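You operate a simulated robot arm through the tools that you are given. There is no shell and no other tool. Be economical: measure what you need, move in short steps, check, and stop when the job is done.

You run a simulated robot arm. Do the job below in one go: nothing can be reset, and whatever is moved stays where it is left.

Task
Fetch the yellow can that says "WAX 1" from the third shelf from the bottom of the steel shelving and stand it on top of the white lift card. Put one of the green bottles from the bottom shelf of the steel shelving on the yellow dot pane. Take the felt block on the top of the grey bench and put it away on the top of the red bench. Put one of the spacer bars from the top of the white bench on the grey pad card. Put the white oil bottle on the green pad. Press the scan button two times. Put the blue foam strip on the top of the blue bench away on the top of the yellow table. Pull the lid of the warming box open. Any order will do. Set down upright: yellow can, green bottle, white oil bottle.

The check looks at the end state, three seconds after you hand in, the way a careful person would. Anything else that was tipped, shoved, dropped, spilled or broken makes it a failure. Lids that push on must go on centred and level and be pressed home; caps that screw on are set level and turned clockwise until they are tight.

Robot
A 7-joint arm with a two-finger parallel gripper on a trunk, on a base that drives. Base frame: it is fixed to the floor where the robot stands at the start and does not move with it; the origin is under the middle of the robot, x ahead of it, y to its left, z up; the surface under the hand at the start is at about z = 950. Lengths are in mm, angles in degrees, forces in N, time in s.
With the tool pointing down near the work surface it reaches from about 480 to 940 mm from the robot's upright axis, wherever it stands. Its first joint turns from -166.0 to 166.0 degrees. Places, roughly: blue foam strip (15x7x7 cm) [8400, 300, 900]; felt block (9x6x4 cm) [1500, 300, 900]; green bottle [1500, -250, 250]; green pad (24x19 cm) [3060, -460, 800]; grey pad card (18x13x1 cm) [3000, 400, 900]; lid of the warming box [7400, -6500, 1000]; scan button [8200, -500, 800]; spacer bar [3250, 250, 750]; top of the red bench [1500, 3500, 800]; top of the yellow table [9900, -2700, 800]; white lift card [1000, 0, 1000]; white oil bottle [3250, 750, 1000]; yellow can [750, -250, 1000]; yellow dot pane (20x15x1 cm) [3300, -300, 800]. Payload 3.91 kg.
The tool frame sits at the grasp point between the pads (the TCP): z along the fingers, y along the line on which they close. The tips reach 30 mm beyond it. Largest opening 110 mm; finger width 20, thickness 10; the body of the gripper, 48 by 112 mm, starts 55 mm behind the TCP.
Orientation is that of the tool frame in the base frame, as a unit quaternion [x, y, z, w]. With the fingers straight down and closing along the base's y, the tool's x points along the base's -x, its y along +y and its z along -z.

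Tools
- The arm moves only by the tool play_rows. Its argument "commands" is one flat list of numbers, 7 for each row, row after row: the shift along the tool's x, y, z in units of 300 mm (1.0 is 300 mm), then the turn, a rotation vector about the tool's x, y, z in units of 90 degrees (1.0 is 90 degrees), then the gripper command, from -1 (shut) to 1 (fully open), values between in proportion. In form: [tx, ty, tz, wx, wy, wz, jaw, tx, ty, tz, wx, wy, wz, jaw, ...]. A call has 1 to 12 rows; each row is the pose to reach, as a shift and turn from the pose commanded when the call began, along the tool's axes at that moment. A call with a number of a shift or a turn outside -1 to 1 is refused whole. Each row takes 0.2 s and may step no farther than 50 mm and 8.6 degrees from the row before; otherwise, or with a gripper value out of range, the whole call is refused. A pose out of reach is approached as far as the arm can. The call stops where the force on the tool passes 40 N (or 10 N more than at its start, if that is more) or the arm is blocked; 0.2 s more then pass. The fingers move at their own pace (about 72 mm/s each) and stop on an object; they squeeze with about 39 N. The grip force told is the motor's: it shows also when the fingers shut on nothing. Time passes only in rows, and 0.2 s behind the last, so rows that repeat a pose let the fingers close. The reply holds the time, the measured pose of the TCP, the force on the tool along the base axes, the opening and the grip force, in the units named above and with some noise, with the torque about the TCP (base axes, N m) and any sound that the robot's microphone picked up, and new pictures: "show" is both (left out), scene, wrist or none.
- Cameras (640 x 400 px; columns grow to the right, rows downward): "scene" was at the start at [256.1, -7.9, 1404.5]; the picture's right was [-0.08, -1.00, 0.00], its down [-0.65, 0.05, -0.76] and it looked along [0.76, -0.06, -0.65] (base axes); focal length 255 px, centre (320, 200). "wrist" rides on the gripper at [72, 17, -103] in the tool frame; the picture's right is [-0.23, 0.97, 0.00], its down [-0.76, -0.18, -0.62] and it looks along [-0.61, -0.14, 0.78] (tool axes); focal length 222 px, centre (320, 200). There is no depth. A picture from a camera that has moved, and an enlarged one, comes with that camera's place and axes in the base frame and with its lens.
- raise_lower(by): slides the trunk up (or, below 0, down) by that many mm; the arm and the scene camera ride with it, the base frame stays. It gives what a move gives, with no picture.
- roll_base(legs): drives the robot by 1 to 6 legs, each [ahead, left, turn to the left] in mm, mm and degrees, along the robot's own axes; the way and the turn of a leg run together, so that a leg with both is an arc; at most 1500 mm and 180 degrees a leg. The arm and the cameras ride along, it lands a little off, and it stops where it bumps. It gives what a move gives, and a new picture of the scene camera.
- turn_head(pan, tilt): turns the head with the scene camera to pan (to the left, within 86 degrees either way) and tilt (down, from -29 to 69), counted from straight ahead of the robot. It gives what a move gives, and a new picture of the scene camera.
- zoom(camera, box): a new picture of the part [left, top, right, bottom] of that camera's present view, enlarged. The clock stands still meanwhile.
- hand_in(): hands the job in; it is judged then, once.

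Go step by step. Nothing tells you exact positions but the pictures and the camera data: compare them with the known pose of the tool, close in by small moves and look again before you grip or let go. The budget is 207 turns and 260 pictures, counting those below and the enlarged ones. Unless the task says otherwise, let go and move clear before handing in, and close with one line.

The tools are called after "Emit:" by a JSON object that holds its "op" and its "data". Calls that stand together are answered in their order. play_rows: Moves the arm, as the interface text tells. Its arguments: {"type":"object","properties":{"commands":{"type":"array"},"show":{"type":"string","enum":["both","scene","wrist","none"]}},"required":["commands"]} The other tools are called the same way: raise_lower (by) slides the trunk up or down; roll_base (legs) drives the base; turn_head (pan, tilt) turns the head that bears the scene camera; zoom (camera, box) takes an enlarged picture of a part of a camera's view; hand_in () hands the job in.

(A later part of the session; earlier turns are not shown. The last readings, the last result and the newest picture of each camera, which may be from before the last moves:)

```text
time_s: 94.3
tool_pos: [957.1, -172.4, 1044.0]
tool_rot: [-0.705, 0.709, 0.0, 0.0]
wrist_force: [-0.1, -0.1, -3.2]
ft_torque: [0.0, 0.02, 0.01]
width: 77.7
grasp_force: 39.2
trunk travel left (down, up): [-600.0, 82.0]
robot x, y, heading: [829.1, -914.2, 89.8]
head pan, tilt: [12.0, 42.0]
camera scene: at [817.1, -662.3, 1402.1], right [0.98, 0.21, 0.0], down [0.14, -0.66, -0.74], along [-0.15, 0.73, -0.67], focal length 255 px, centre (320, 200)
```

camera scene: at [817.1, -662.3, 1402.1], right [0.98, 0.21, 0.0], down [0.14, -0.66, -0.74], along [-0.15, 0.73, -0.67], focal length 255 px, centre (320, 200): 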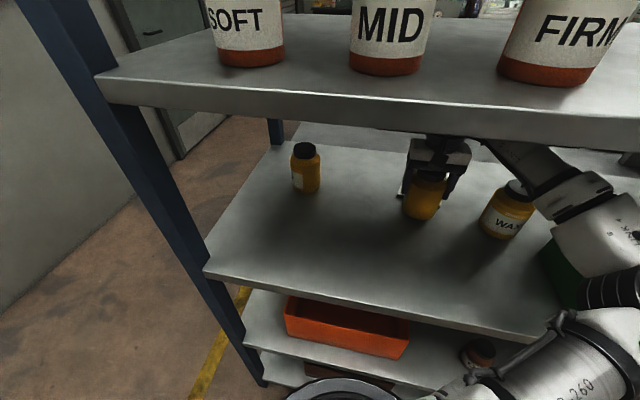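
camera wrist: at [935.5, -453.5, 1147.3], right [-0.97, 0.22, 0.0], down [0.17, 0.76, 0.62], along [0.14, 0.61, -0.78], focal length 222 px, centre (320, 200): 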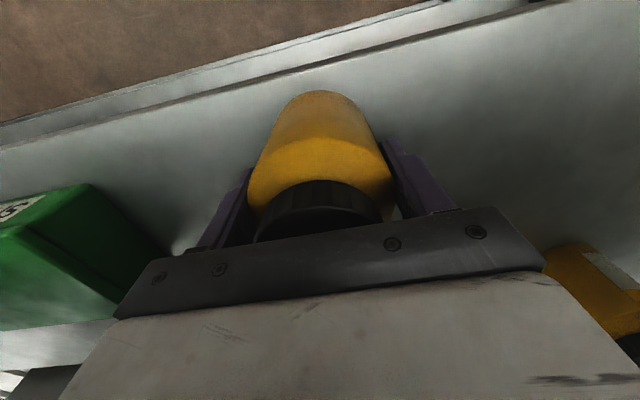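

Emit:
{"op": "play_rows", "data": {"commands": [-0.14, -0.03, -0.007, 0, 0, 0, -1, -0.27, -0.06, -0.007, 0, 0, 0, -1, -0.29, -0.06, -0.007, 0, 0, 0, -1]}}

Emit:
{"op": "zoom", "data": {"camera": "scene", "box": [320, 110, 510, 229]}}

```text
time_s: 95.1
tool_pos: [975.4, -86.9, 1044.5]
tool_rot: [-0.706, 0.708, 0.0, 0.0]
wrist_force: [0.3, -0.4, -2.6]
ft_torque: [0.0, 0.01, 0.01]
width: 77.8
grasp_force: 39.1
trunk travel left (down, up): [-600.0, 82.0]
robot x, y, heading: [832.2, -912.1, 90.0]
head pan, tilt: [12.0, 42.0]
camera scene: at [817.0, -662.4, 1402.2], right [0.98, 0.21, 0.0], down [0.14, -0.65, -0.74], along [-0.15, 0.73, -0.67], focal length 255 px, centre (320, 200)
camera wrist: at [959.0, -159.2, 1149.3], right [-0.97, 0.23, 0.0], down [0.18, 0.76, 0.62], along [0.14, 0.61, -0.78], focal length 222 px, centre (320, 200)
```

scene: 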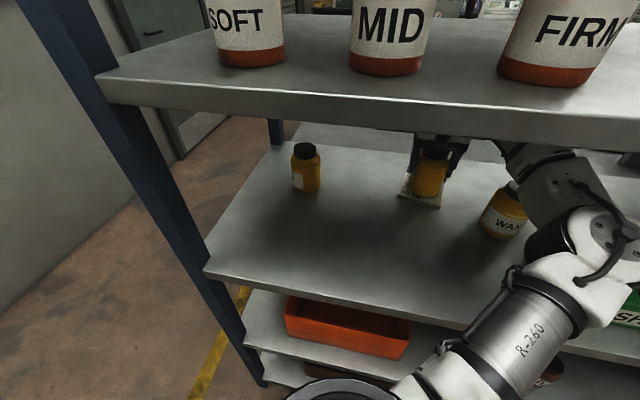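
wrist: 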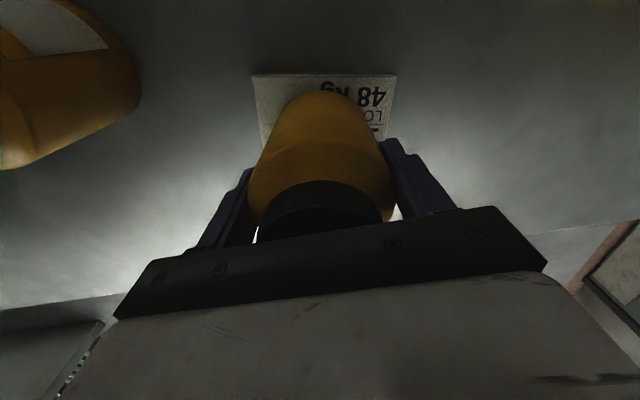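

```text
3.36 times, centred on (415, 170) of scene
camera zoom: at [817.0, -662.4, 1402.2], right [0.98, 0.21, 0.0], down [0.14, -0.65, -0.74], along [-0.15, 0.73, -0.67], focal length 858 px, centre (1, 302)
```

zoom: 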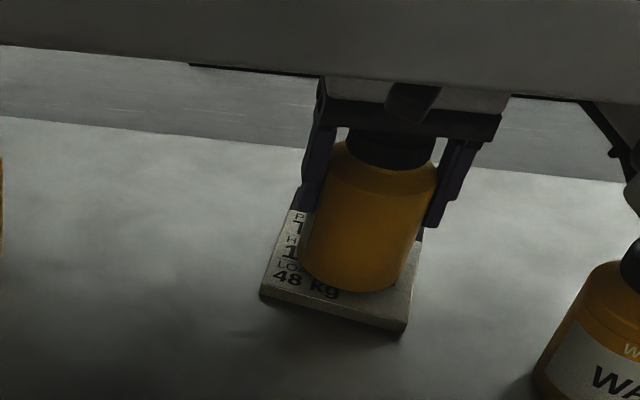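

Over the card. Lower in small steps to first contact.

Emit:
{"op": "play_rows", "data": {"commands": [0, 0, 0.01, 0, 0, 0, -1, 0, 0, 0.018, 0, 0, 0, -1, 0, 0, 0.024, 0, 0, 0, -1, 0, 0, 0.024, 0, 0, 0, -1], "show": "none"}}

```text
time_s: 96.1
tool_pos: [978.0, -88.3, 1039.7]
tool_rot: [-0.705, 0.709, 0.001, 0.0]
wrist_force: [0.4, 2.4, 10.0]
ft_torque: [0.03, -0.23, 0.02]
width: 77.8
grasp_force: 38.9
trunk travel left (down, up): [-600.0, 82.0]
robot x, y, heading: [829.5, -913.0, 90.1]
head pan, tilt: [12.0, 42.0]
```

Emit:
{"op": "play_rows", "data": {"commands": [0, 0, -0.004, 0, 0, 0, -1, 0, 0, -0.004, 0, 0, 0, 1, 0, 0, -0.004, 0, 0, 0, 1, 0, 0, -0.004, 0, 0, 0, 1, 0, 0, -0.012, 0, 0, 0, 1, 0, 0, -0.012, 0, 0, 0, 1], "show": "none"}}

Emit:
{"op": "zoom", "data": {"camera": "scene", "box": [320, 110, 510, 229]}}

Emit:
{"op": "zoom", "data": {"camera": "wrist", "box": [160, 50, 480, 250]}}

```text
time_s: 97.5
tool_pos: [976.0, -87.5, 1040.9]
tool_rot: [-0.704, 0.71, 0.0, 0.001]
wrist_force: [-1.2, -0.2, -0.5]
ft_torque: [0.05, -0.04, -0.01]
width: 109.6
grasp_force: 0.0
trunk travel left (down, up): [-600.0, 82.0]
robot x, y, heading: [830.5, -916.3, 90.1]
head pan, tilt: [12.0, 42.0]
```

```text
3.36 times, centred on (415, 170) of scene
camera zoom: at [817.0, -662.6, 1402.3], right [0.98, 0.21, 0.0], down [0.14, -0.65, -0.74], along [-0.15, 0.73, -0.67], focal length 858 px, centre (1, 302)
```

zoom: 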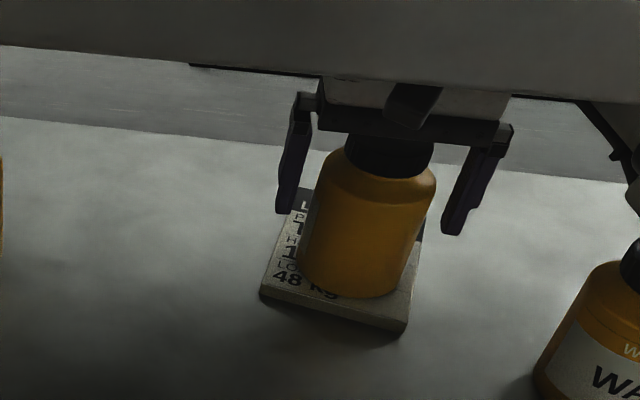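

```text
2.00 times, centred on (320, 150) of wrist
camera zoom: at [959.2, -159.2, 1145.1], right [-0.97, 0.23, 0.0], down [0.18, 0.76, 0.62], along [0.14, 0.61, -0.78], focal length 444 px, centre (320, 300)
```

zoom: 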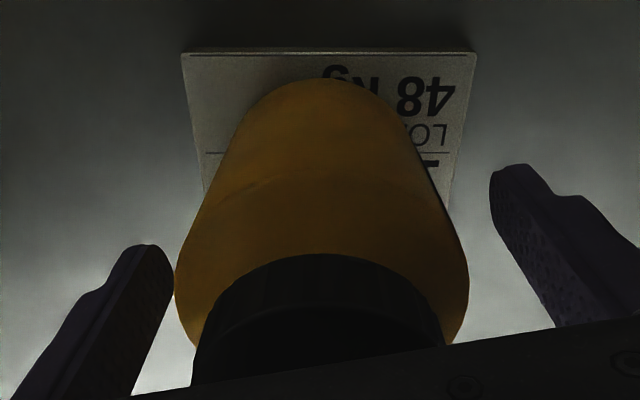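

Emit:
{"op": "play_rows", "data": {"commands": [0.04, 0, -0.004, 0, 0, 0, 1, 0.1, 0, -0.004, 0, 0, 0, 1, 0.15, 0, -0.004, 0, 0, 0, 1], "show": "none"}}

Emit:
{"op": "zoom", "data": {"camera": "scene", "box": [320, 110, 510, 229]}}

```text
time_s: 98.3
tool_pos: [975.1, -131.8, 1040.8]
tool_rot: [-0.705, 0.709, 0.001, 0.0]
wrist_force: [0.6, 0.6, -0.1]
ft_torque: [0.01, 0.02, -0.02]
width: 109.8
grasp_force: 0.1
trunk travel left (down, up): [-600.0, 82.0]
robot x, y, heading: [829.7, -915.8, 90.0]
head pan, tilt: [12.0, 42.0]
```

```text
3.36 times, centred on (415, 170) of scene
camera zoom: at [817.1, -662.8, 1402.3], right [0.98, 0.21, 0.0], down [0.14, -0.65, -0.74], along [-0.15, 0.73, -0.67], focal length 858 px, centre (1, 302)
```

zoom: 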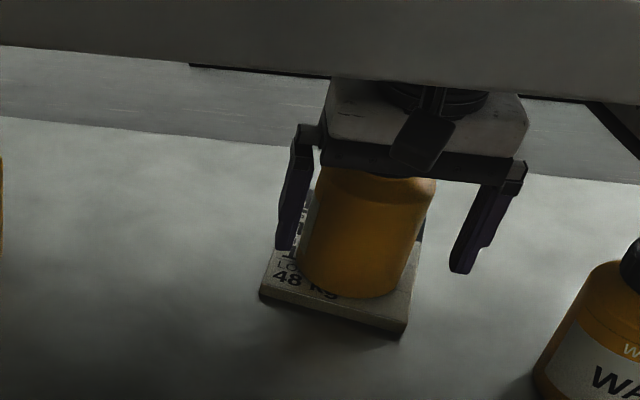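

Emit:
{"op": "play_rows", "data": {"commands": [0.12, 0, 0, 0, 0, 0, 1, 0.27, 0, 0, 0, 0, 0, 1, 0.42, 0, 0, 0, 0, 0, 1, 0.57, 0, 0, 0, 0, 0, 1, 0.72, 0, 0, 0, 0, 0, 1, 0.85, 0, 0, 0, 0, 0, 1], "show": "none"}}

Emit:
{"op": "roll_base", "data": {"legs": [[-400, 0, 0]]}}

Emit:
{"op": "turn_head", "data": {"pan": -25, "tilt": 45}}

```text
time_s: 99.7
tool_pos: [975.0, -389.5, 1046.5]
tool_rot: [-0.705, 0.709, 0.0, 0.0]
wrist_force: [0.0, -0.4, 0.4]
ft_torque: [0.02, 0.03, -0.03]
width: 110.0
grasp_force: 0.1
trunk travel left (down, up): [-600.0, 82.0]
robot x, y, heading: [830.9, -914.1, 90.2]
head pan, tilt: [12.0, 42.0]
```

```text
time_s: 102.2
tool_pos: [976.8, -785.3, 1044.3]
tool_rot: [-0.704, 0.711, 0.0, 0.0]
wrist_force: [-0.2, 0.6, 0.2]
ft_torque: [0.03, 0.03, -0.03]
width: 109.6
grasp_force: 0.0
trunk travel left (down, up): [-600.0, 82.0]
robot x, y, heading: [831.9, -1307.1, 90.2]
head pan, tilt: [12.0, 42.0]
camera scene: at [817.4, -1057.8, 1402.4], right [0.98, 0.2, 0.0], down [0.14, -0.65, -0.74], along [-0.15, 0.73, -0.67], focal length 255 px, centre (320, 200)
```

scene: 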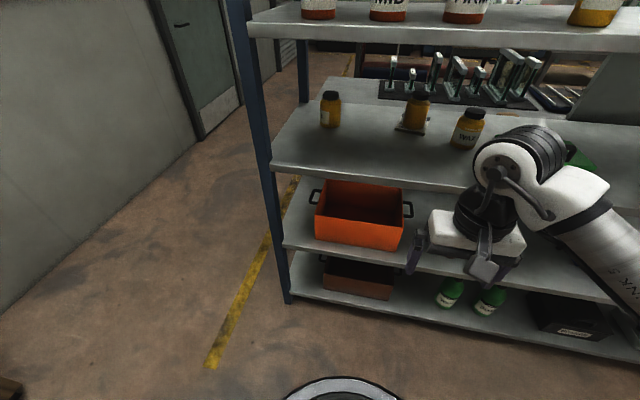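

```text
time_s: 103.2
tool_pos: [976.1, -784.9, 1044.5]
tool_rot: [-0.704, 0.71, 0.0, -0.001]
wrist_force: [0.1, -0.1, -0.1]
ft_torque: [0.0, -0.02, -0.02]
width: 109.8
grasp_force: 0.1
trunk travel left (down, up): [-600.0, 82.0]
robot x, y, heading: [832.3, -1311.5, 89.8]
head pan, tilt: [-25.0, 45.0]
camera scene: at [869.1, -1065.5, 1397.9], right [0.91, -0.43, 0.0], down [-0.3, -0.64, -0.71], along [0.3, 0.64, -0.71], focal length 255 px, centre (320, 200)
```

scene: 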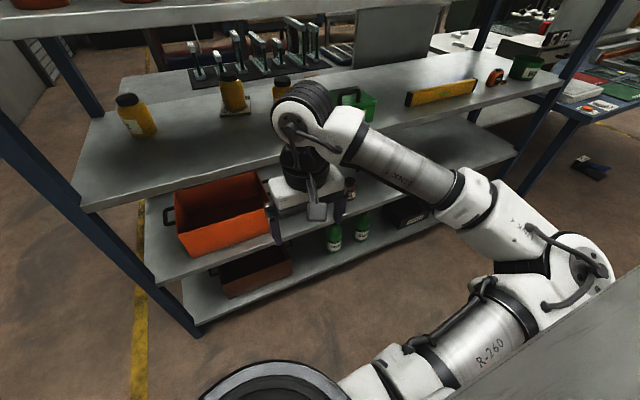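

The WAX 1 can stands on the card. Next the green bottle: slide right along the aisle, lower the trunk and look at the bottom shelf.

Emit:
{"op": "roll_base", "data": {"legs": [[0, -400, 0]]}}

Emit:
{"op": "raise_lower", "data": {"by": -550}}

Emit:
{"op": "turn_head", "data": {"pan": 0, "tilt": 30}}

```text
time_s: 107.0
tool_pos: [1390.5, -787.0, 1045.0]
tool_rot: [-0.703, 0.711, -0.001, 0.0]
wrist_force: [-1.1, -0.2, -0.3]
ft_torque: [0.0, 0.0, 0.03]
width: 110.0
grasp_force: 0.0
trunk travel left (down, up): [-600.0, 82.0]
robot x, y, heading: [1248.6, -1311.4, 89.7]
head pan, tilt: [-25.0, 45.0]
camera scene: at [1282.0, -1067.5, 1397.9], right [0.9, -0.43, 0.0], down [-0.3, -0.64, -0.71], along [0.3, 0.64, -0.71], focal length 255 px, centre (320, 200)
```

scene: 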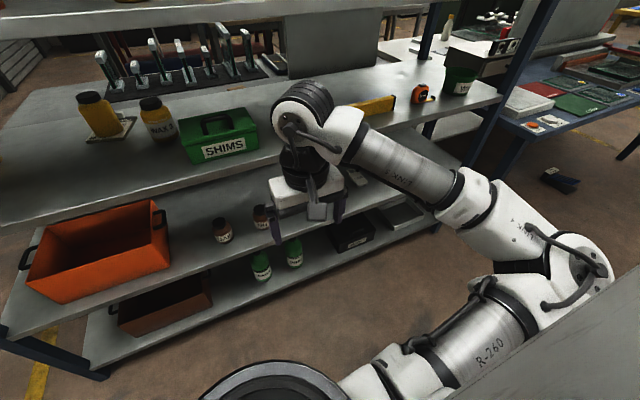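

```text
refused: -550 is not a number from -400 to 400
```

```text
time_s: 107.9
tool_pos: [1389.9, -786.5, 1044.4]
tool_rot: [-0.703, 0.711, 0.0, 0.0]
wrist_force: [-0.2, 0.0, 0.3]
ft_torque: [0.01, -0.02, 0.0]
width: 110.0
grasp_force: 0.2
trunk travel left (down, up): [-600.0, 82.0]
robot x, y, heading: [1246.5, -1314.0, 89.8]
head pan, tilt: [0.0, 30.0]
camera scene: at [1247.6, -1050.6, 1420.5], right [1.0, -0.01, 0.0], down [0.0, -0.5, -0.87], along [0.01, 0.87, -0.5], focal length 255 px, centre (320, 200)
```

scene: 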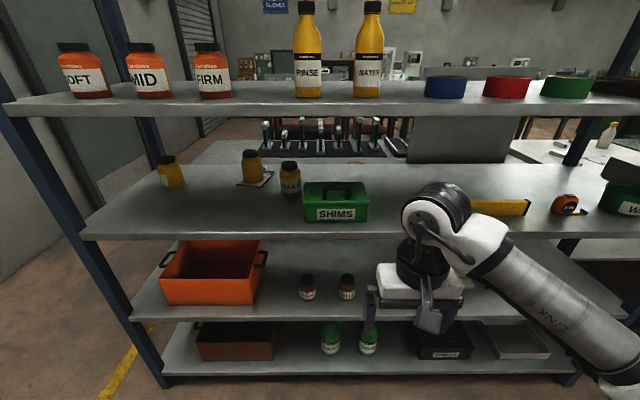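

Emit:
{"op": "raise_lower", "data": {"by": -400}}

Emit:
{"op": "raise_lower", "data": {"by": -195}}

Emit:
{"op": "turn_head", "data": {"pan": 0, "tilt": 35}}

Emit:
{"op": "zoom", "data": {"camera": "scene", "box": [200, 130, 440, 280]}}

```text
time_s: 111.7
tool_pos: [1388.5, -785.6, 644.7]
tool_rot: [-0.703, 0.711, 0.001, 0.0]
wrist_force: [-0.7, 0.5, -0.2]
ft_torque: [0.0, -0.02, -0.03]
width: 109.8
grasp_force: 0.0
trunk travel left (down, up): [-200.0, 482.0]
robot x, y, heading: [1243.4, -1309.8, 89.8]
head pan, tilt: [0.0, 30.0]
```

```text
time_s: 114.0
tool_pos: [1388.6, -787.6, 517.8]
tool_rot: [-0.703, 0.711, 0.002, 0.002]
wrist_force: [-0.2, -0.2, 0.1]
ft_torque: [-0.05, 0.02, 0.04]
width: 110.0
grasp_force: 0.0
trunk travel left (down, up): [-67.0, 616.0]
robot x, y, heading: [1243.7, -1312.1, 89.7]
head pan, tilt: [0.0, 30.0]
stopped: the arm was blocked; the commanded pose is now the measured one
```

```text
time_s: 114.7
tool_pos: [1389.1, -786.8, 516.4]
tool_rot: [-0.704, 0.71, 0.002, 0.002]
wrist_force: [-0.3, 0.4, -1.5]
ft_torque: [0.0, -0.02, 0.01]
width: 110.1
grasp_force: 0.1
trunk travel left (down, up): [-67.0, 616.0]
robot x, y, heading: [1249.8, -1307.8, 89.4]
head pan, tilt: [0.0, 35.0]
camera scene: at [1247.5, -1056.4, 882.8], right [1.0, -0.01, 0.0], down [0.0, -0.57, -0.82], along [0.0, 0.82, -0.57], focal length 255 px, centre (320, 200)
```

scene: 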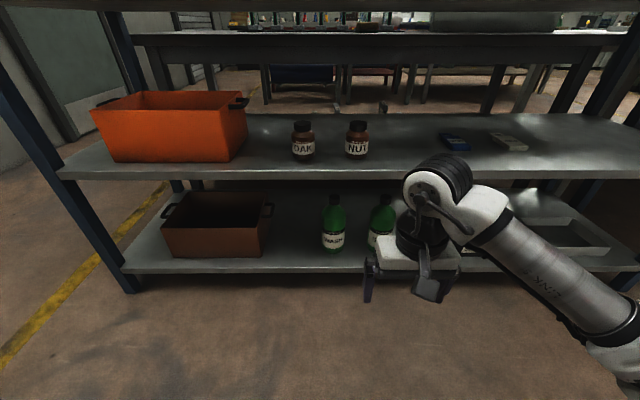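

```text
2.67 times, centred on (320, 205) of scene
camera zoom: at [1247.5, -1056.4, 882.8], right [1.0, -0.01, 0.0], down [0.0, -0.57, -0.82], along [0.0, 0.82, -0.57], focal length 680 px, centre (320, 187)
```

zoom: 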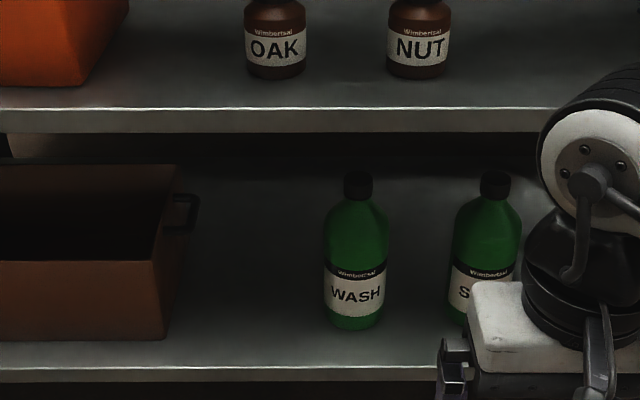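

Emit:
{"op": "raise_lower", "data": {"by": 20}}

Emit:
{"op": "play_rows", "data": {"commands": [-0.08, 0.04, 0.05, 0, -0.083, 0, 1, -0.16, 0.08, 0.1, 0, -0.167, 0, 1, -0.24, 0.12, 0.15, 0, -0.25, 0, 1, -0.32, 0.16, 0.2, 0, -0.333, 0, 1, -0.4, 0.2, 0.25, 0, -0.417, 0, 1, -0.48, 0.24, 0.32, 0, -0.5, 0, 1, -0.56, 0.28, 0.4, 0, -0.583, 0, 1, -0.62, 0.29, 0.5, 0, -0.667, 0, 1, -0.62, 0.29, 0.6, 0, -0.667, 0, 1, -0.62, 0.29, 0.7, 0, -0.667, 0, 1, -0.62, 0.29, 0.78, 0, -0.667, 0, 1]}}

```text
time_s: 115.4
tool_pos: [1389.6, -787.0, 529.8]
tool_rot: [-0.703, 0.711, 0.001, 0.0]
wrist_force: [-0.6, 0.6, 0.2]
ft_torque: [0.08, 0.01, 0.02]
width: 109.9
grasp_force: 0.1
trunk travel left (down, up): [-87.0, 596.0]
robot x, y, heading: [1244.1, -1307.9, 90.0]
head pan, tilt: [0.0, 35.0]
```

```text
time_s: 117.4
tool_pos: [1328.7, -590.9, 415.0]
tool_rot: [0.686, -0.509, -0.27, -0.445]
wrist_force: [0.0, 0.2, -0.2]
ft_torque: [0.02, -0.01, 0.02]
width: 110.3
grasp_force: 0.0
out of reach, approached as far as the arm can: row 9, 10
trunk travel left (down, up): [-87.0, 596.0]
robot x, y, heading: [1243.5, -1309.3, 89.8]
head pan, tilt: [0.0, 35.0]
stopped in row 10: the arm was blocked; the commanded pose is now the measured one
camera scene: at [1241.4, -1059.3, 908.4], right [1.0, -0.01, 0.01], down [0.0, -0.57, -0.82], along [0.01, 0.82, -0.57], focal length 255 px, centre (320, 200)
camera wrist: at [1328.5, -716.6, 395.6], right [-0.99, 0.02, -0.14], down [-0.14, -0.19, 0.97], along [0.0, 0.98, 0.19], focal length 222 px, centre (320, 200)
```

scene: 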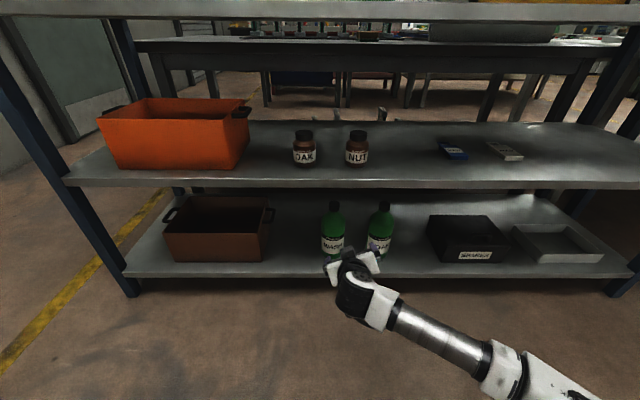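
wrist: 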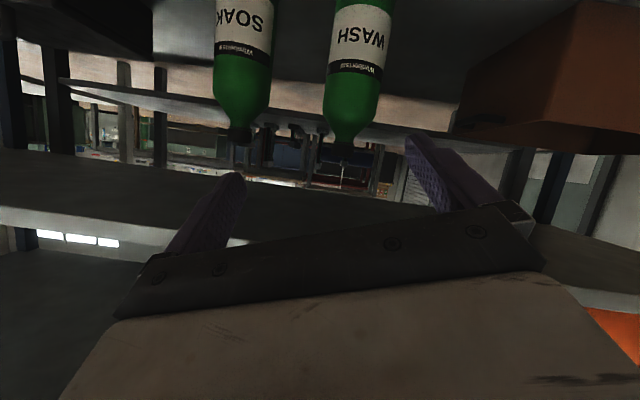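

Emit:
{"op": "play_rows", "data": {"commands": [-0.05, 0.025, 0.07, -0.016, -0.01, 0.073, 1, -0.1, 0.05, 0.14, -0.032, -0.014, 0.146, 1, -0.14, 0.07, 0.2, -0.049, -0.018, 0.219, 1, -0.14, 0.07, 0.2, -0.049, -0.018, 0.219, 1], "show": "none"}}

```text
time_s: 118.4
tool_pos: [1305.0, -520.9, 416.8]
tool_rot: [-0.595, 0.606, 0.372, 0.375]
wrist_force: [0.1, -0.1, -0.4]
ft_torque: [-0.04, -0.02, -0.03]
width: 109.9
grasp_force: 0.1
trunk travel left (down, up): [-87.0, 596.0]
robot x, y, heading: [1241.4, -1308.4, 89.4]
head pan, tilt: [0.0, 35.0]
```

Emit:
{"op": "play_rows", "data": {"commands": [0.03, 0, 0.12, 0, 0, 0, 1, 0.1, 0, 0.22, 0, 0, 0, 1, 0.18, 0, 0.32, 0, 0, 0, 1, 0.26, 0, 0.41, 0, 0, 0, 1, 0.33, 0, 0.497, 0, 0, 0, 1, 0.33, 0, 0.497, 0, 0, 0, 1]}}

```text
time_s: 119.0
tool_pos: [1353.8, -472.0, 466.0]
tool_rot: [0.636, -0.513, -0.305, -0.49]
wrist_force: [-0.4, 0.1, -1.0]
ft_torque: [0.01, -0.01, -0.01]
width: 109.9
grasp_force: 0.1
out of reach, approached as far as the arm can: row 2, 3
trunk travel left (down, up): [-87.0, 596.0]
robot x, y, heading: [1243.1, -1309.3, 89.6]
head pan, tilt: [0.0, 35.0]
stopped in row 3: the arm was blocked; the commanded pose is now the measured one
camera scene: at [1242.9, -1061.8, 910.5], right [1.0, -0.01, 0.01], down [0.0, -0.56, -0.83], along [0.01, 0.83, -0.56], focal length 255 px, centre (320, 200)
camera wrist: at [1348.0, -594.6, 431.7], right [-0.99, 0.09, -0.1], down [-0.12, -0.31, 0.94], along [0.05, 0.95, 0.32], focal length 222 px, centre (320, 200)
```

scene: 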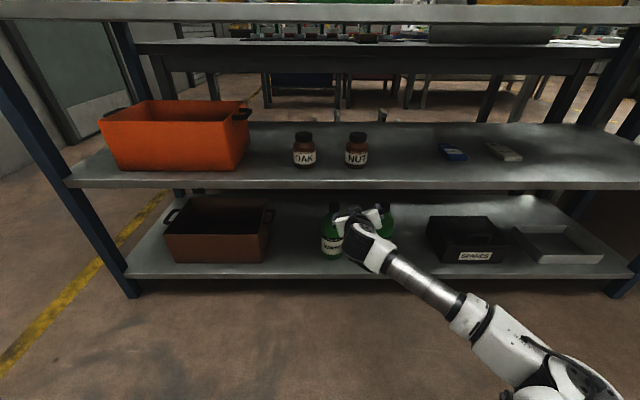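
wrist: 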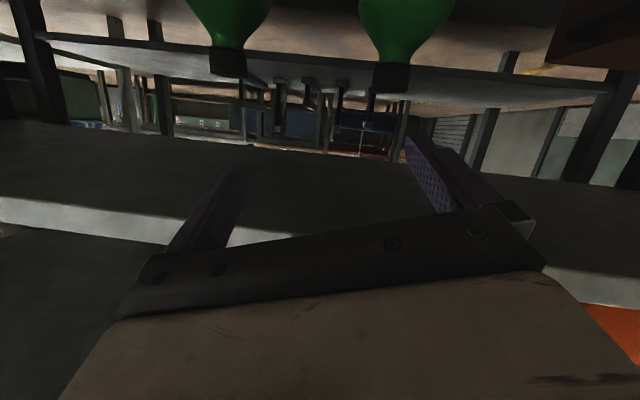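

The low trunk makes the elbow hit the robot's own body. I'll back the hand off a bit, raise the trunk 170 mm and reach down instead.

Emit:
{"op": "play_rows", "data": {"commands": [0, 0, -0.12, 0, 0, 0, 1, 0, 0, -0.24, 0, 0, 0, 1], "show": "none"}}

Emit:
{"op": "raise_lower", "data": {"by": 170}}

Emit:
{"op": "turn_head", "data": {"pan": -25, "tilt": 62}}

```text
time_s: 119.6
tool_pos: [1346.9, -536.9, 462.1]
tool_rot: [0.636, -0.524, -0.309, -0.475]
wrist_force: [-0.4, 0.9, 0.5]
ft_torque: [-0.03, 0.0, -0.03]
width: 110.1
grasp_force: 0.0
trunk travel left (down, up): [-87.0, 596.0]
robot x, y, heading: [1243.0, -1309.6, 89.3]
head pan, tilt: [0.0, 35.0]
```

```text
time_s: 121.5
tool_pos: [1347.0, -535.7, 635.6]
tool_rot: [0.637, -0.523, -0.309, -0.475]
wrist_force: [0.2, -0.8, 1.1]
ft_torque: [-0.01, 0.04, -0.01]
width: 109.8
grasp_force: 0.1
trunk travel left (down, up): [-257.0, 426.0]
robot x, y, heading: [1242.9, -1312.2, 89.8]
head pan, tilt: [0.0, 35.0]
```

```text
time_s: 122.5
tool_pos: [1348.3, -535.9, 636.4]
tool_rot: [0.636, -0.523, -0.309, -0.476]
wrist_force: [-0.3, -0.2, 0.2]
ft_torque: [-0.02, 0.01, 0.05]
width: 110.3
grasp_force: 0.1
trunk travel left (down, up): [-257.0, 426.0]
robot x, y, heading: [1242.8, -1309.3, 89.7]
head pan, tilt: [-25.0, 62.0]
camera scene: at [1274.6, -1083.0, 1033.0], right [0.9, -0.43, 0.0], down [-0.38, -0.8, -0.47], along [0.2, 0.43, -0.88], focal length 255 px, centre (320, 200)
```

scene: 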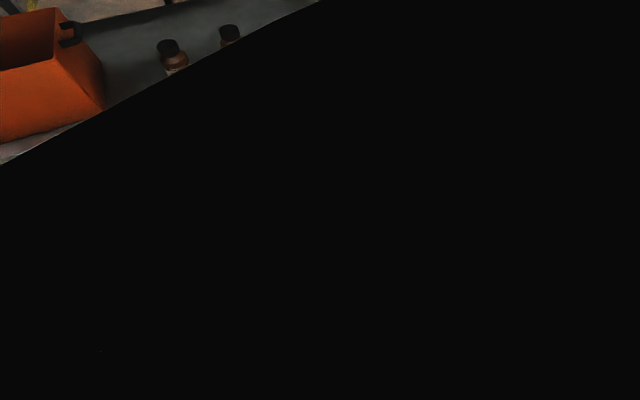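

Emit:
{"op": "turn_head", "data": {"pan": -40, "tilt": 40}}

Emit:
{"op": "turn_head", "data": {"pan": 10, "tilt": 50}}

```text
time_s: 123.3
tool_pos: [1347.2, -536.5, 635.3]
tool_rot: [0.635, -0.524, -0.308, -0.476]
wrist_force: [-0.6, -0.3, 0.3]
ft_torque: [0.01, 0.02, -0.02]
width: 109.9
grasp_force: 0.1
trunk travel left (down, up): [-257.0, 426.0]
robot x, y, heading: [1243.6, -1307.8, 89.7]
head pan, tilt: [-40.0, 40.0]
camera scene: at [1302.1, -1076.4, 1061.9], right [0.76, -0.65, 0.0], down [-0.42, -0.49, -0.77], along [0.5, 0.58, -0.64], focal length 255 px, centre (320, 200)
```

scene: 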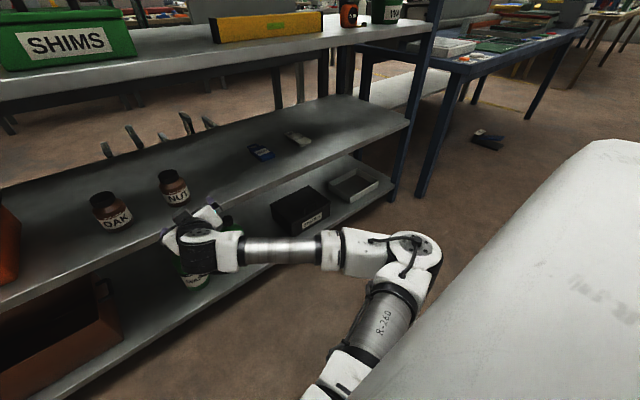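

```text
time_s: 124.5
tool_pos: [1346.7, -535.8, 637.1]
tool_rot: [0.635, -0.524, -0.309, -0.476]
wrist_force: [1.1, 0.3, 0.9]
ft_torque: [-0.02, 0.03, 0.0]
width: 110.0
grasp_force: 0.0
trunk travel left (down, up): [-257.0, 426.0]
robot x, y, heading: [1243.9, -1310.0, 89.8]
head pan, tilt: [10.0, 50.0]
camera scene: at [1234.2, -1065.3, 1047.8], right [0.99, 0.17, 0.0], down [0.13, -0.76, -0.64], along [-0.11, 0.63, -0.77], focal length 255 px, centre (320, 200)
```

scene: 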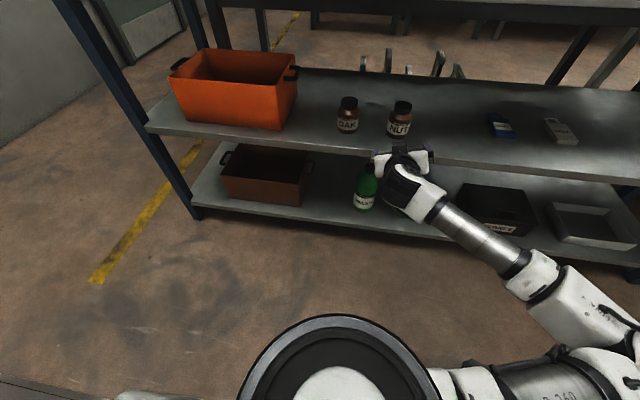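

Emit:
{"op": "play_rows", "data": {"commands": [0.1, 0.06, 0.05, -0.02, 0.022, 0.04, 1, 0.2, 0.12, 0.1, -0.04, 0.045, 0.08, 1, 0.3, 0.18, 0.15, -0.06, 0.067, 0.12, 1, 0.4, 0.25, 0.2, -0.078, 0.089, 0.16, 1, 0.49, 0.32, 0.257, -0.078, 0.089, 0.16, 1, 0.49, 0.32, 0.257, -0.078, 0.089, 0.16, 1], "show": "scene"}}

```text
time_s: 125.5
tool_pos: [1383.6, -535.0, 518.8]
tool_rot: [0.688, -0.511, -0.257, -0.445]
wrist_force: [1.0, -0.5, 0.1]
ft_torque: [0.01, -0.03, 0.04]
width: 110.0
grasp_force: 0.1
out of reach, approached as far as the arm can: row 2, 3, 4, 5
trunk travel left (down, up): [-257.0, 426.0]
robot x, y, heading: [1241.0, -1308.0, 90.0]
head pan, tilt: [10.0, 50.0]
stopped in row 5: the arm was blocked; the commanded pose is now the measured one
camera scene: at [1236.0, -1063.3, 1045.2], right [0.99, 0.17, 0.0], down [0.13, -0.76, -0.64], along [-0.11, 0.63, -0.77], focal length 255 px, centre (320, 200)
```

scene: 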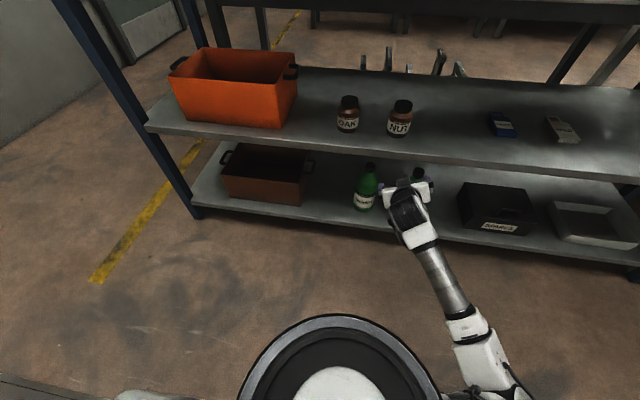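

Emit:
{"op": "play_rows", "data": {"commands": [-0.1, 0.03, -0.06, -0.012, -0.004, 0.055, 1, -0.2, 0.065, -0.125, -0.024, -0.009, 0.11, 1, -0.3, 0.1, -0.19, -0.037, -0.014, 0.165, 1, -0.4, 0.133, -0.25, -0.049, -0.018, 0.219, 1, -0.4, 0.133, -0.25, -0.049, -0.018, 0.219, 1], "show": "none"}}

Emit:
{"op": "raise_lower", "data": {"by": -257}}

```text
time_s: 126.7
tool_pos: [1302.1, -545.9, 640.1]
tool_rot: [-0.601, 0.608, 0.359, 0.375]
wrist_force: [-0.2, -0.2, -0.3]
ft_torque: [0.01, 0.01, -0.02]
width: 110.0
grasp_force: 0.2
trunk travel left (down, up): [-257.0, 426.0]
robot x, y, heading: [1245.6, -1312.4, 89.7]
head pan, tilt: [10.0, 50.0]
```

```text
time_s: 128.7
tool_pos: [1315.2, -541.6, 508.2]
tool_rot: [0.623, -0.549, -0.313, -0.461]
wrist_force: [-0.2, 0.5, 0.7]
ft_torque: [-0.02, 0.03, -0.01]
width: 109.9
grasp_force: 0.0
trunk travel left (down, up): [-65.0, 617.0]
robot x, y, heading: [1242.6, -1304.8, 89.5]
head pan, tilt: [10.0, 50.0]
stopped: the arm was blocked; the commanded pose is now the measured one
```

Emit:
{"op": "raise_lower", "data": {"by": 100}}

Emit:
{"op": "roll_base", "data": {"legs": [[-240, 0, 0]]}}

Emit:
{"op": "play_rows", "data": {"commands": [-0.06, 0.014, 0.14, -0.016, 0.015, 0.025, 1, -0.12, 0.028, 0.28, -0.032, 0.03, 0.05, 1, -0.18, 0.042, 0.42, -0.048, 0.045, 0.075, 1, -0.25, 0.056, 0.56, -0.065, 0.06, 0.1, 1, -0.313, 0.07, 0.69, -0.081, 0.075, 0.123, 1, -0.313, 0.07, 0.69, -0.081, 0.075, 0.123, 1], "show": "none"}}

Emit:
{"op": "raise_lower", "data": {"by": -165}}

```text
time_s: 130.1
tool_pos: [1313.3, -539.8, 590.6]
tool_rot: [0.624, -0.555, -0.316, -0.449]
wrist_force: [0.2, -0.5, 0.7]
ft_torque: [0.02, 0.01, -0.01]
width: 110.0
grasp_force: 0.1
trunk travel left (down, up): [-165.0, 517.0]
robot x, y, heading: [1241.2, -1311.8, 89.7]
head pan, tilt: [10.0, 50.0]
```

```text
time_s: 131.8
tool_pos: [1313.3, -781.2, 590.2]
tool_rot: [0.625, -0.555, -0.316, -0.449]
wrist_force: [0.1, -0.7, 0.3]
ft_torque: [0.02, 0.02, 0.0]
width: 109.9
grasp_force: 0.0
trunk travel left (down, up): [-165.0, 517.0]
robot x, y, heading: [1242.8, -1549.9, 89.6]
head pan, tilt: [10.0, 50.0]
camera scene: at [1233.1, -1305.9, 956.4], right [0.99, 0.16, 0.0], down [0.13, -0.76, -0.64], along [-0.11, 0.63, -0.77], focal length 255 px, centre (320, 200)
```

scene: 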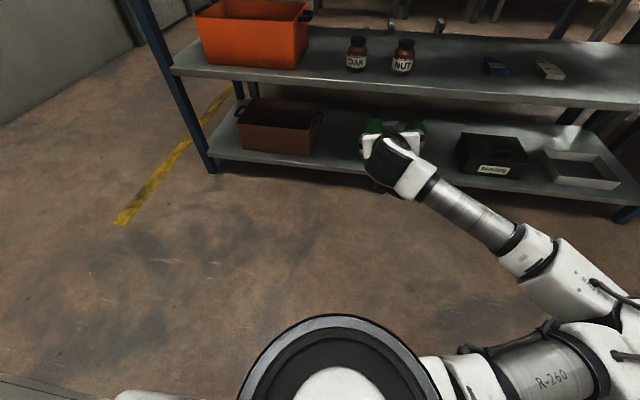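

```text
time_s: 133.2
tool_pos: [1296.4, -552.2, 588.7]
tool_rot: [-0.613, 0.618, 0.355, 0.342]
wrist_force: [0.6, -0.8, 0.7]
ft_torque: [-0.01, 0.02, 0.02]
width: 110.0
grasp_force: 0.0
trunk travel left (down, up): [-165.0, 517.0]
robot x, y, heading: [1244.9, -1552.4, 89.3]
head pan, tilt: [10.0, 50.0]
```

```text
time_s: 135.3
tool_pos: [1293.1, -553.3, 501.4]
tool_rot: [-0.612, 0.615, 0.357, 0.347]
wrist_force: [0.3, 0.6, 0.9]
ft_torque: [-0.01, 0.01, 0.0]
width: 109.9
grasp_force: 0.1
trunk travel left (down, up): [-66.0, 616.0]
robot x, y, heading: [1242.6, -1550.4, 89.5]
head pan, tilt: [10.0, 50.0]
stopped: the arm was blocked; the commanded pose is now the measured one
```

Emit:
{"op": "raise_lower", "data": {"by": 8}}

Emit:
{"op": "play_rows", "data": {"commands": [0.1, 0, 0.06, 0, 0, 0, 1, 0.2, 0, 0.12, 0, 0, 0, 1, 0.3, 0, 0.18, 0, 0, 0, 1, 0.42, 0, 0.25, 0, 0, 0, 1, 0.42, 0, 0.25, 0, 0, 0, 1]}}

```text
time_s: 135.9
tool_pos: [1292.3, -551.0, 499.1]
tool_rot: [-0.614, 0.614, 0.356, 0.344]
wrist_force: [-0.3, -0.3, 0.9]
ft_torque: [0.01, 0.01, 0.02]
width: 110.0
grasp_force: 0.0
trunk travel left (down, up): [-74.0, 608.0]
robot x, y, heading: [1240.9, -1548.3, 89.5]
head pan, tilt: [10.0, 50.0]
```

```text
time_s: 137.1
tool_pos: [1290.9, -549.9, 357.1]
tool_rot: [-0.614, 0.615, 0.357, 0.344]
wrist_force: [0.5, 0.2, -1.0]
ft_torque: [-0.01, -0.01, -0.01]
width: 110.0
grasp_force: 0.1
trunk travel left (down, up): [-74.0, 608.0]
robot x, y, heading: [1243.2, -1552.9, 89.6]
head pan, tilt: [10.0, 50.0]
camera scene: at [1233.1, -1306.0, 865.4], right [0.99, 0.16, 0.0], down [0.13, -0.76, -0.64], along [-0.11, 0.63, -0.77], focal length 255 px, centre (320, 200)
camera wrist: at [1273.8, -676.0, 347.7], right [-0.97, 0.11, 0.21], down [0.19, -0.15, 0.97], along [0.14, 0.98, 0.12], focal length 222 px, centre (320, 200)
```

scene: 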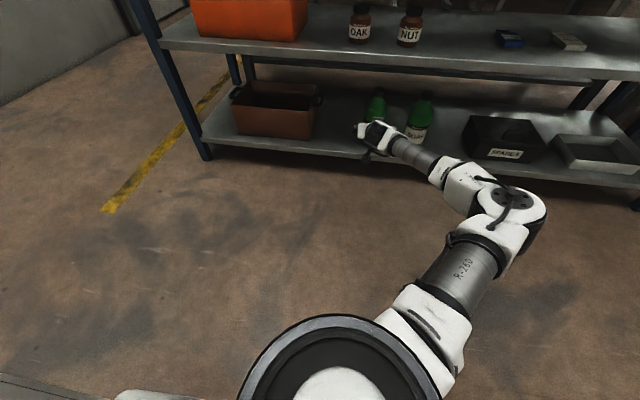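
wrist: 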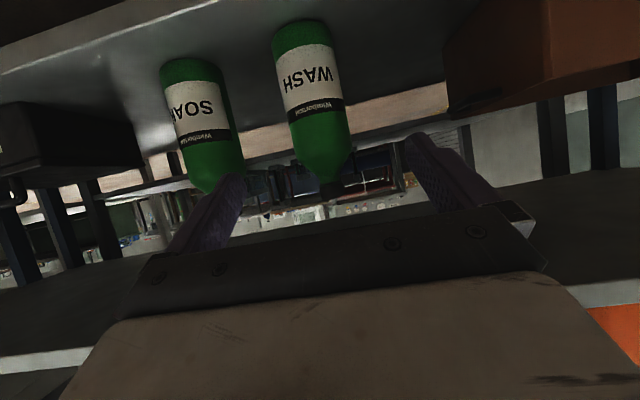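

The extended reach works low down. I'll roll forward 150 mm toward the WASH bottle's cap.

Emit:
{"op": "roll_base", "data": {"legs": [[150, 0, 0]]}}

Emit:
{"op": "play_rows", "data": {"commands": [0, 0, 0, 0, 0, 0, 1], "show": "wrist"}}

Emit:
{"op": "zoom", "data": {"camera": "scene", "box": [290, 20, 490, 145]}}

```text
time_s: 138.5
tool_pos: [1291.8, -398.5, 357.4]
tool_rot: [-0.614, 0.615, 0.356, 0.344]
wrist_force: [0.2, -0.4, 1.0]
ft_torque: [-0.02, 0.03, 0.0]
width: 110.1
grasp_force: 0.0
trunk travel left (down, up): [-74.0, 608.0]
robot x, y, heading: [1247.0, -1400.6, 89.4]
head pan, tilt: [10.0, 50.0]
camera scene: at [1234.7, -1153.8, 865.4], right [0.99, 0.16, 0.0], down [0.13, -0.76, -0.64], along [-0.11, 0.63, -0.77], focal length 255 px, centre (320, 200)
```

scene: 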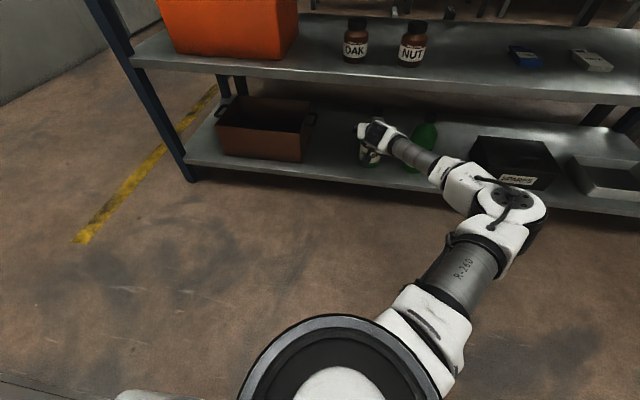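

```text
time_s: 138.9
tool_pos: [1291.1, -397.2, 356.6]
tool_rot: [-0.614, 0.615, 0.356, 0.344]
wrist_force: [-0.2, 0.0, -0.7]
ft_torque: [-0.01, 0.03, 0.0]
width: 110.0
grasp_force: 0.2
trunk travel left (down, up): [-74.0, 608.0]
robot x, y, heading: [1242.8, -1399.6, 89.4]
head pan, tilt: [10.0, 50.0]
camera wrist: at [1276.0, -523.9, 348.1], right [-0.97, 0.11, 0.21], down [0.19, -0.15, 0.97], along [0.14, 0.98, 0.12], focal length 222 px, centre (320, 200)
```

wrist: 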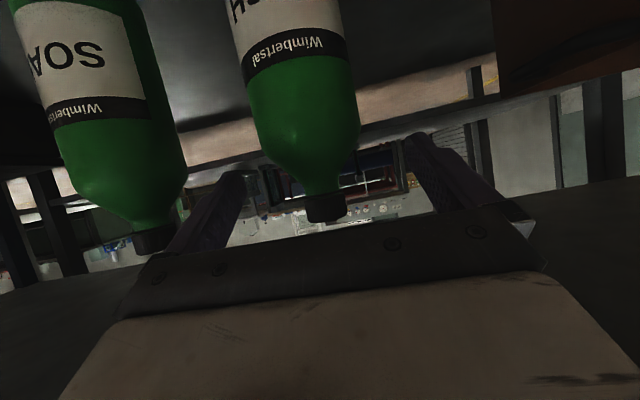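

```text
3.20 times, centred on (390, 82) of scene
camera zoom: at [1234.7, -1153.8, 865.4], right [0.99, 0.16, 0.0], down [0.13, -0.76, -0.64], along [-0.11, 0.63, -0.77], focal length 816 px, centre (96, 576)
```

zoom: 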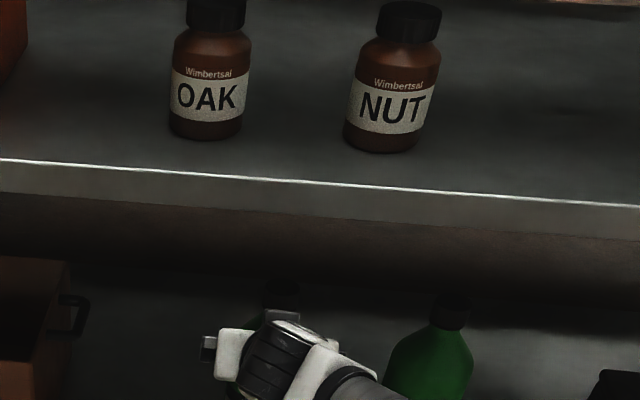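

Emit:
{"op": "play_rows", "data": {"commands": [-0.08, -0.03, 0.02, 0, 0, 0, 1, -0.13, -0.03, 0.08, 0, 0, 0, 1, -0.187, -0.03, 0.18, 0, 0, 0, 1, -0.187, -0.03, 0.18, 0, 0, 0, 1]}}

Emit:
{"op": "zoom", "data": {"camera": "scene", "box": [290, 70, 450, 170]}}

```text
time_s: 139.9
tool_pos: [1303.1, -322.2, 377.7]
tool_rot: [0.614, -0.614, -0.357, -0.344]
wrist_force: [0.2, -0.2, 0.4]
ft_torque: [0.0, -0.02, 0.01]
width: 110.0
grasp_force: 0.0
trunk travel left (down, up): [-74.0, 608.0]
robot x, y, heading: [1243.8, -1401.4, 89.4]
head pan, tilt: [10.0, 50.0]
camera scene: at [1234.7, -1153.8, 865.4], right [0.99, 0.16, 0.0], down [0.13, -0.76, -0.64], along [-0.11, 0.63, -0.77], focal length 255 px, centre (320, 200)
camera wrist: at [1287.1, -449.3, 368.3], right [-0.97, 0.11, 0.21], down [0.19, -0.15, 0.97], along [0.14, 0.98, 0.12], focal length 222 px, centre (320, 200)
```

scene: 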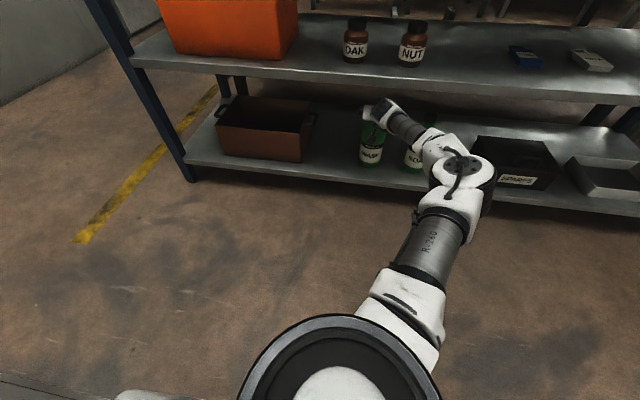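
wrist: 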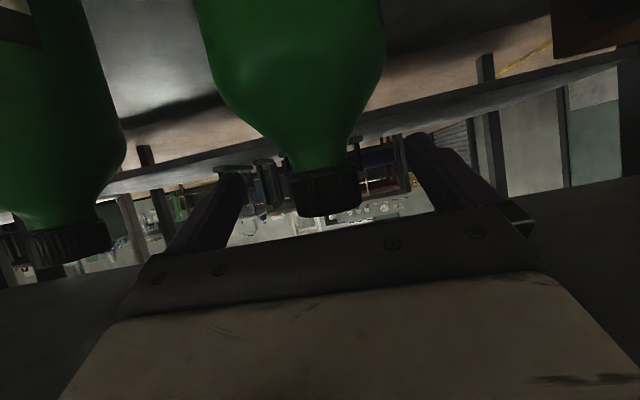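

```text
4.00 times, centred on (370, 120) of scene
camera zoom: at [1234.7, -1153.8, 865.4], right [0.99, 0.16, 0.0], down [0.13, -0.76, -0.64], along [-0.11, 0.63, -0.77], focal length 1021 px, centre (120, 520)
```

zoom: 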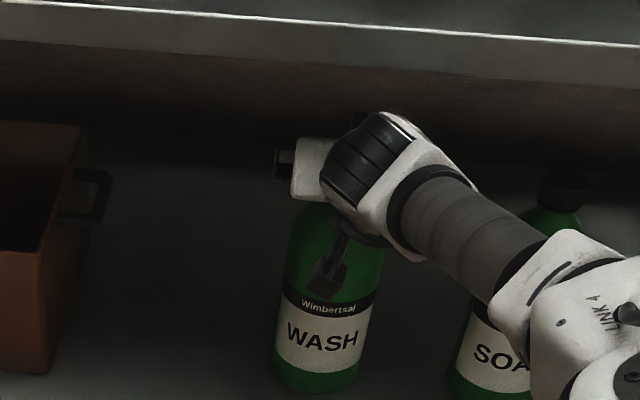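

Emit:
{"op": "play_rows", "data": {"commands": [0, 0, -0.03, 0, 0, 0, 0.6, 0, 0, -0.03, 0, 0, 0, 0.2, 0, 0, -0.03, 0, 0, 0, -0.2, 0, 0, -0.03, 0, 0, 0, -1, 0, 0, -0.03, 0, 0, 0, -1, 0, 0, -0.03, 0, 0, 0, -1, 0, 0, -0.03, 0, 0, 0, -1]}}

```text
time_s: 141.5
tool_pos: [1301.7, -331.5, 381.1]
tool_rot: [-0.614, 0.615, 0.355, 0.344]
wrist_force: [0.3, 0.5, 1.6]
ft_torque: [-0.06, -0.21, 0.05]
width: 36.9
grasp_force: 38.5
trunk travel left (down, up): [-74.0, 608.0]
robot x, y, heading: [1241.5, -1398.2, 89.3]
head pan, tilt: [10.0, 50.0]
camera scene: at [1234.7, -1153.8, 865.4], right [0.99, 0.16, 0.0], down [0.13, -0.76, -0.64], along [-0.11, 0.63, -0.77], focal length 255 px, centre (320, 200)
camera wrist: at [1285.4, -457.4, 372.6], right [-0.97, 0.11, 0.21], down [0.19, -0.15, 0.97], along [0.14, 0.98, 0.12], focal length 222 px, centre (320, 200)
```

scene: 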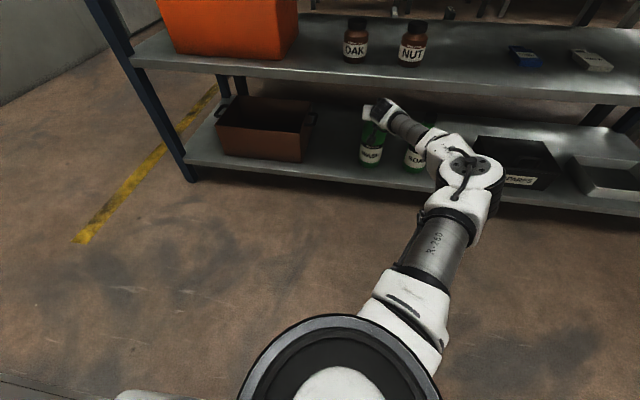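
wrist: 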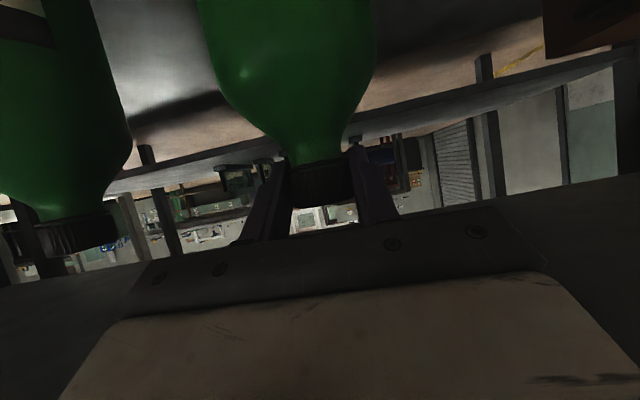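

Cap gripped (37 mm). Lift 35 mm and back away.

Emit:
{"op": "play_rows", "data": {"commands": [-0.03, 0, -0.018, 0, 0, 0, -1, -0.06, 0, -0.035, 0, 0, 0, -1, -0.1, 0, -0.058, 0, 0, 0, -1, -0.1, 0, -0.058, 0, 0, 0, -1], "show": "wrist"}}

Emit:
{"op": "roll_base", "data": {"legs": [[-250, 0, 0]]}}

```text
time_s: 142.5
tool_pos: [1303.1, -330.5, 415.6]
tool_rot: [-0.614, 0.616, 0.355, 0.344]
wrist_force: [1.0, 0.3, -8.8]
ft_torque: [-0.12, 0.0, -0.01]
width: 37.1
grasp_force: 39.2
trunk travel left (down, up): [-74.0, 608.0]
robot x, y, heading: [1245.1, -1399.5, 89.7]
head pan, tilt: [10.0, 50.0]
camera wrist: at [1286.5, -456.8, 406.2], right [-0.97, 0.11, 0.21], down [0.19, -0.14, 0.97], along [0.14, 0.98, 0.12], focal length 222 px, centre (320, 200)
```

wrist: 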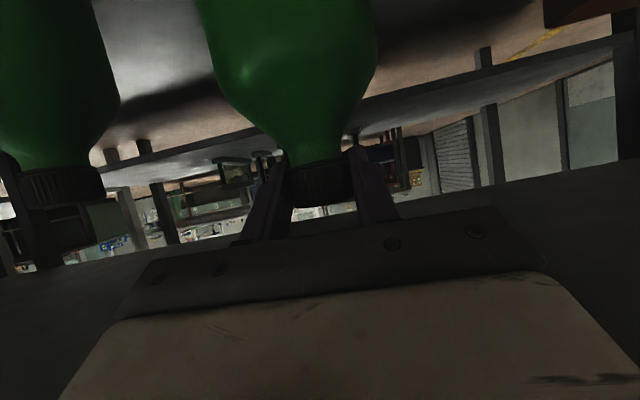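

```text
time_s: 144.3
tool_pos: [1298.8, -582.5, 414.3]
tool_rot: [0.615, -0.614, -0.356, -0.344]
wrist_force: [-0.1, -0.8, -8.3]
ft_torque: [-0.1, -0.03, -0.04]
width: 37.1
grasp_force: 39.0
trunk travel left (down, up): [-74.0, 608.0]
robot x, y, heading: [1242.5, -1653.2, 89.4]
head pan, tilt: [10.0, 50.0]
camera scene: at [1232.1, -1405.3, 865.1], right [0.99, 0.17, 0.0], down [0.13, -0.76, -0.64], along [-0.11, 0.63, -0.77], focal length 255 px, centre (320, 200)
```

scene: 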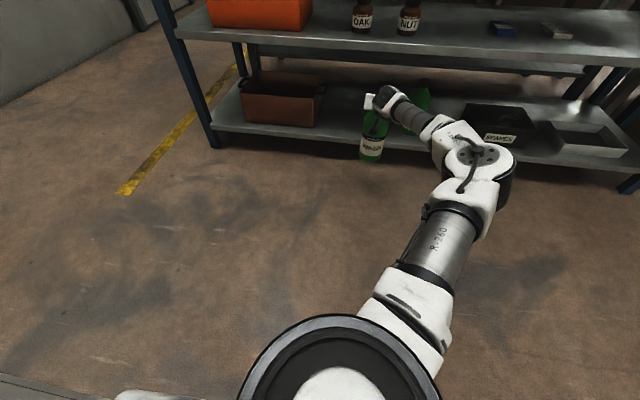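

Emit:
{"op": "raise_lower", "data": {"by": 400}}

Emit:
{"op": "raise_lower", "data": {"by": 190}}

Emit:
{"op": "turn_head", "data": {"pan": -50, "tilt": 20}}

Emit:
{"op": "turn_head", "data": {"pan": -86, "tilt": 15}}

```text
time_s: 148.1
tool_pos: [1299.0, -583.0, 814.8]
tool_rot: [-0.614, 0.616, 0.355, 0.344]
wrist_force: [0.0, -0.5, -9.2]
ft_torque: [-0.1, 0.02, 0.01]
width: 37.2
grasp_force: 38.9
trunk travel left (down, up): [-474.0, 208.0]
robot x, y, heading: [1242.3, -1651.1, 89.4]
head pan, tilt: [10.0, 50.0]
```

```text
time_s: 150.2
tool_pos: [1298.5, -581.4, 1005.0]
tool_rot: [-0.614, 0.615, 0.355, 0.343]
wrist_force: [0.6, -0.5, -8.8]
ft_torque: [-0.07, 0.02, 0.01]
width: 37.2
grasp_force: 39.0
trunk travel left (down, up): [-664.0, 18.0]
robot x, y, heading: [1245.7, -1648.6, 89.9]
head pan, tilt: [10.0, 50.0]
```

```text
time_s: 151.5
tool_pos: [1298.2, -582.4, 1005.1]
tool_rot: [0.615, -0.614, -0.356, -0.343]
wrist_force: [0.2, -0.4, -8.8]
ft_torque: [-0.11, 0.0, 0.03]
width: 37.2
grasp_force: 38.8
trunk travel left (down, up): [-664.0, 18.0]
robot x, y, heading: [1242.2, -1649.5, 89.5]
head pan, tilt: [-50.0, 20.0]
camera scene: at [1316.7, -1421.3, 1500.7], right [0.64, -0.77, 0.0], down [-0.26, -0.22, -0.94], along [0.72, 0.6, -0.34], focal length 255 px, centre (320, 200)
```

scene: 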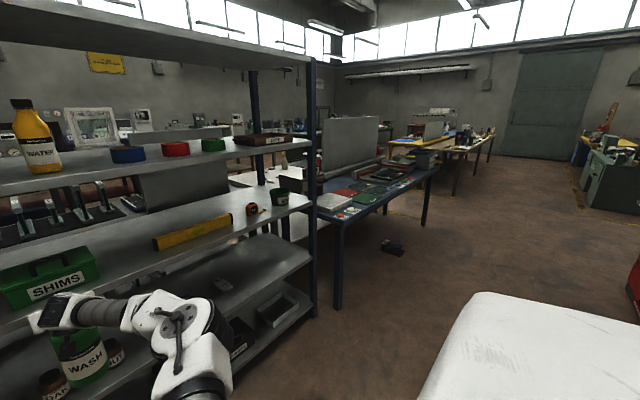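

```text
time_s: 152.5
tool_pos: [1298.5, -582.3, 1004.8]
tool_rot: [-0.615, 0.615, 0.356, 0.343]
wrist_force: [0.6, 0.1, -9.3]
ft_torque: [-0.11, -0.03, -0.02]
width: 37.0
grasp_force: 39.2
trunk travel left (down, up): [-664.0, 18.0]
robot x, y, heading: [1242.4, -1654.0, 89.6]
head pan, tilt: [-85.9, 15.0]
camera scene: at [1338.1, -1474.7, 1508.9], right [0.06, -1.0, 0.0], down [-0.26, -0.02, -0.97], along [0.96, 0.06, -0.26], focal length 255 px, centre (320, 200)
```

scene: 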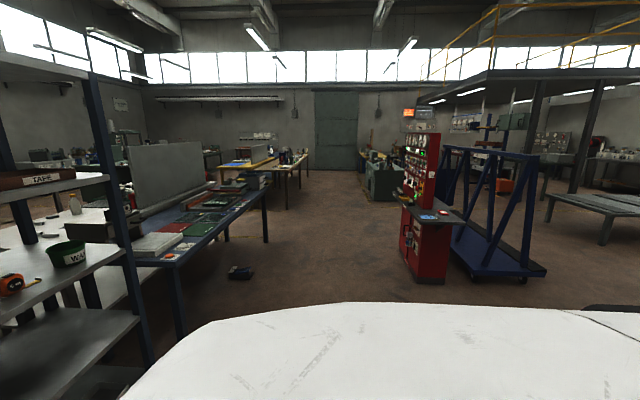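

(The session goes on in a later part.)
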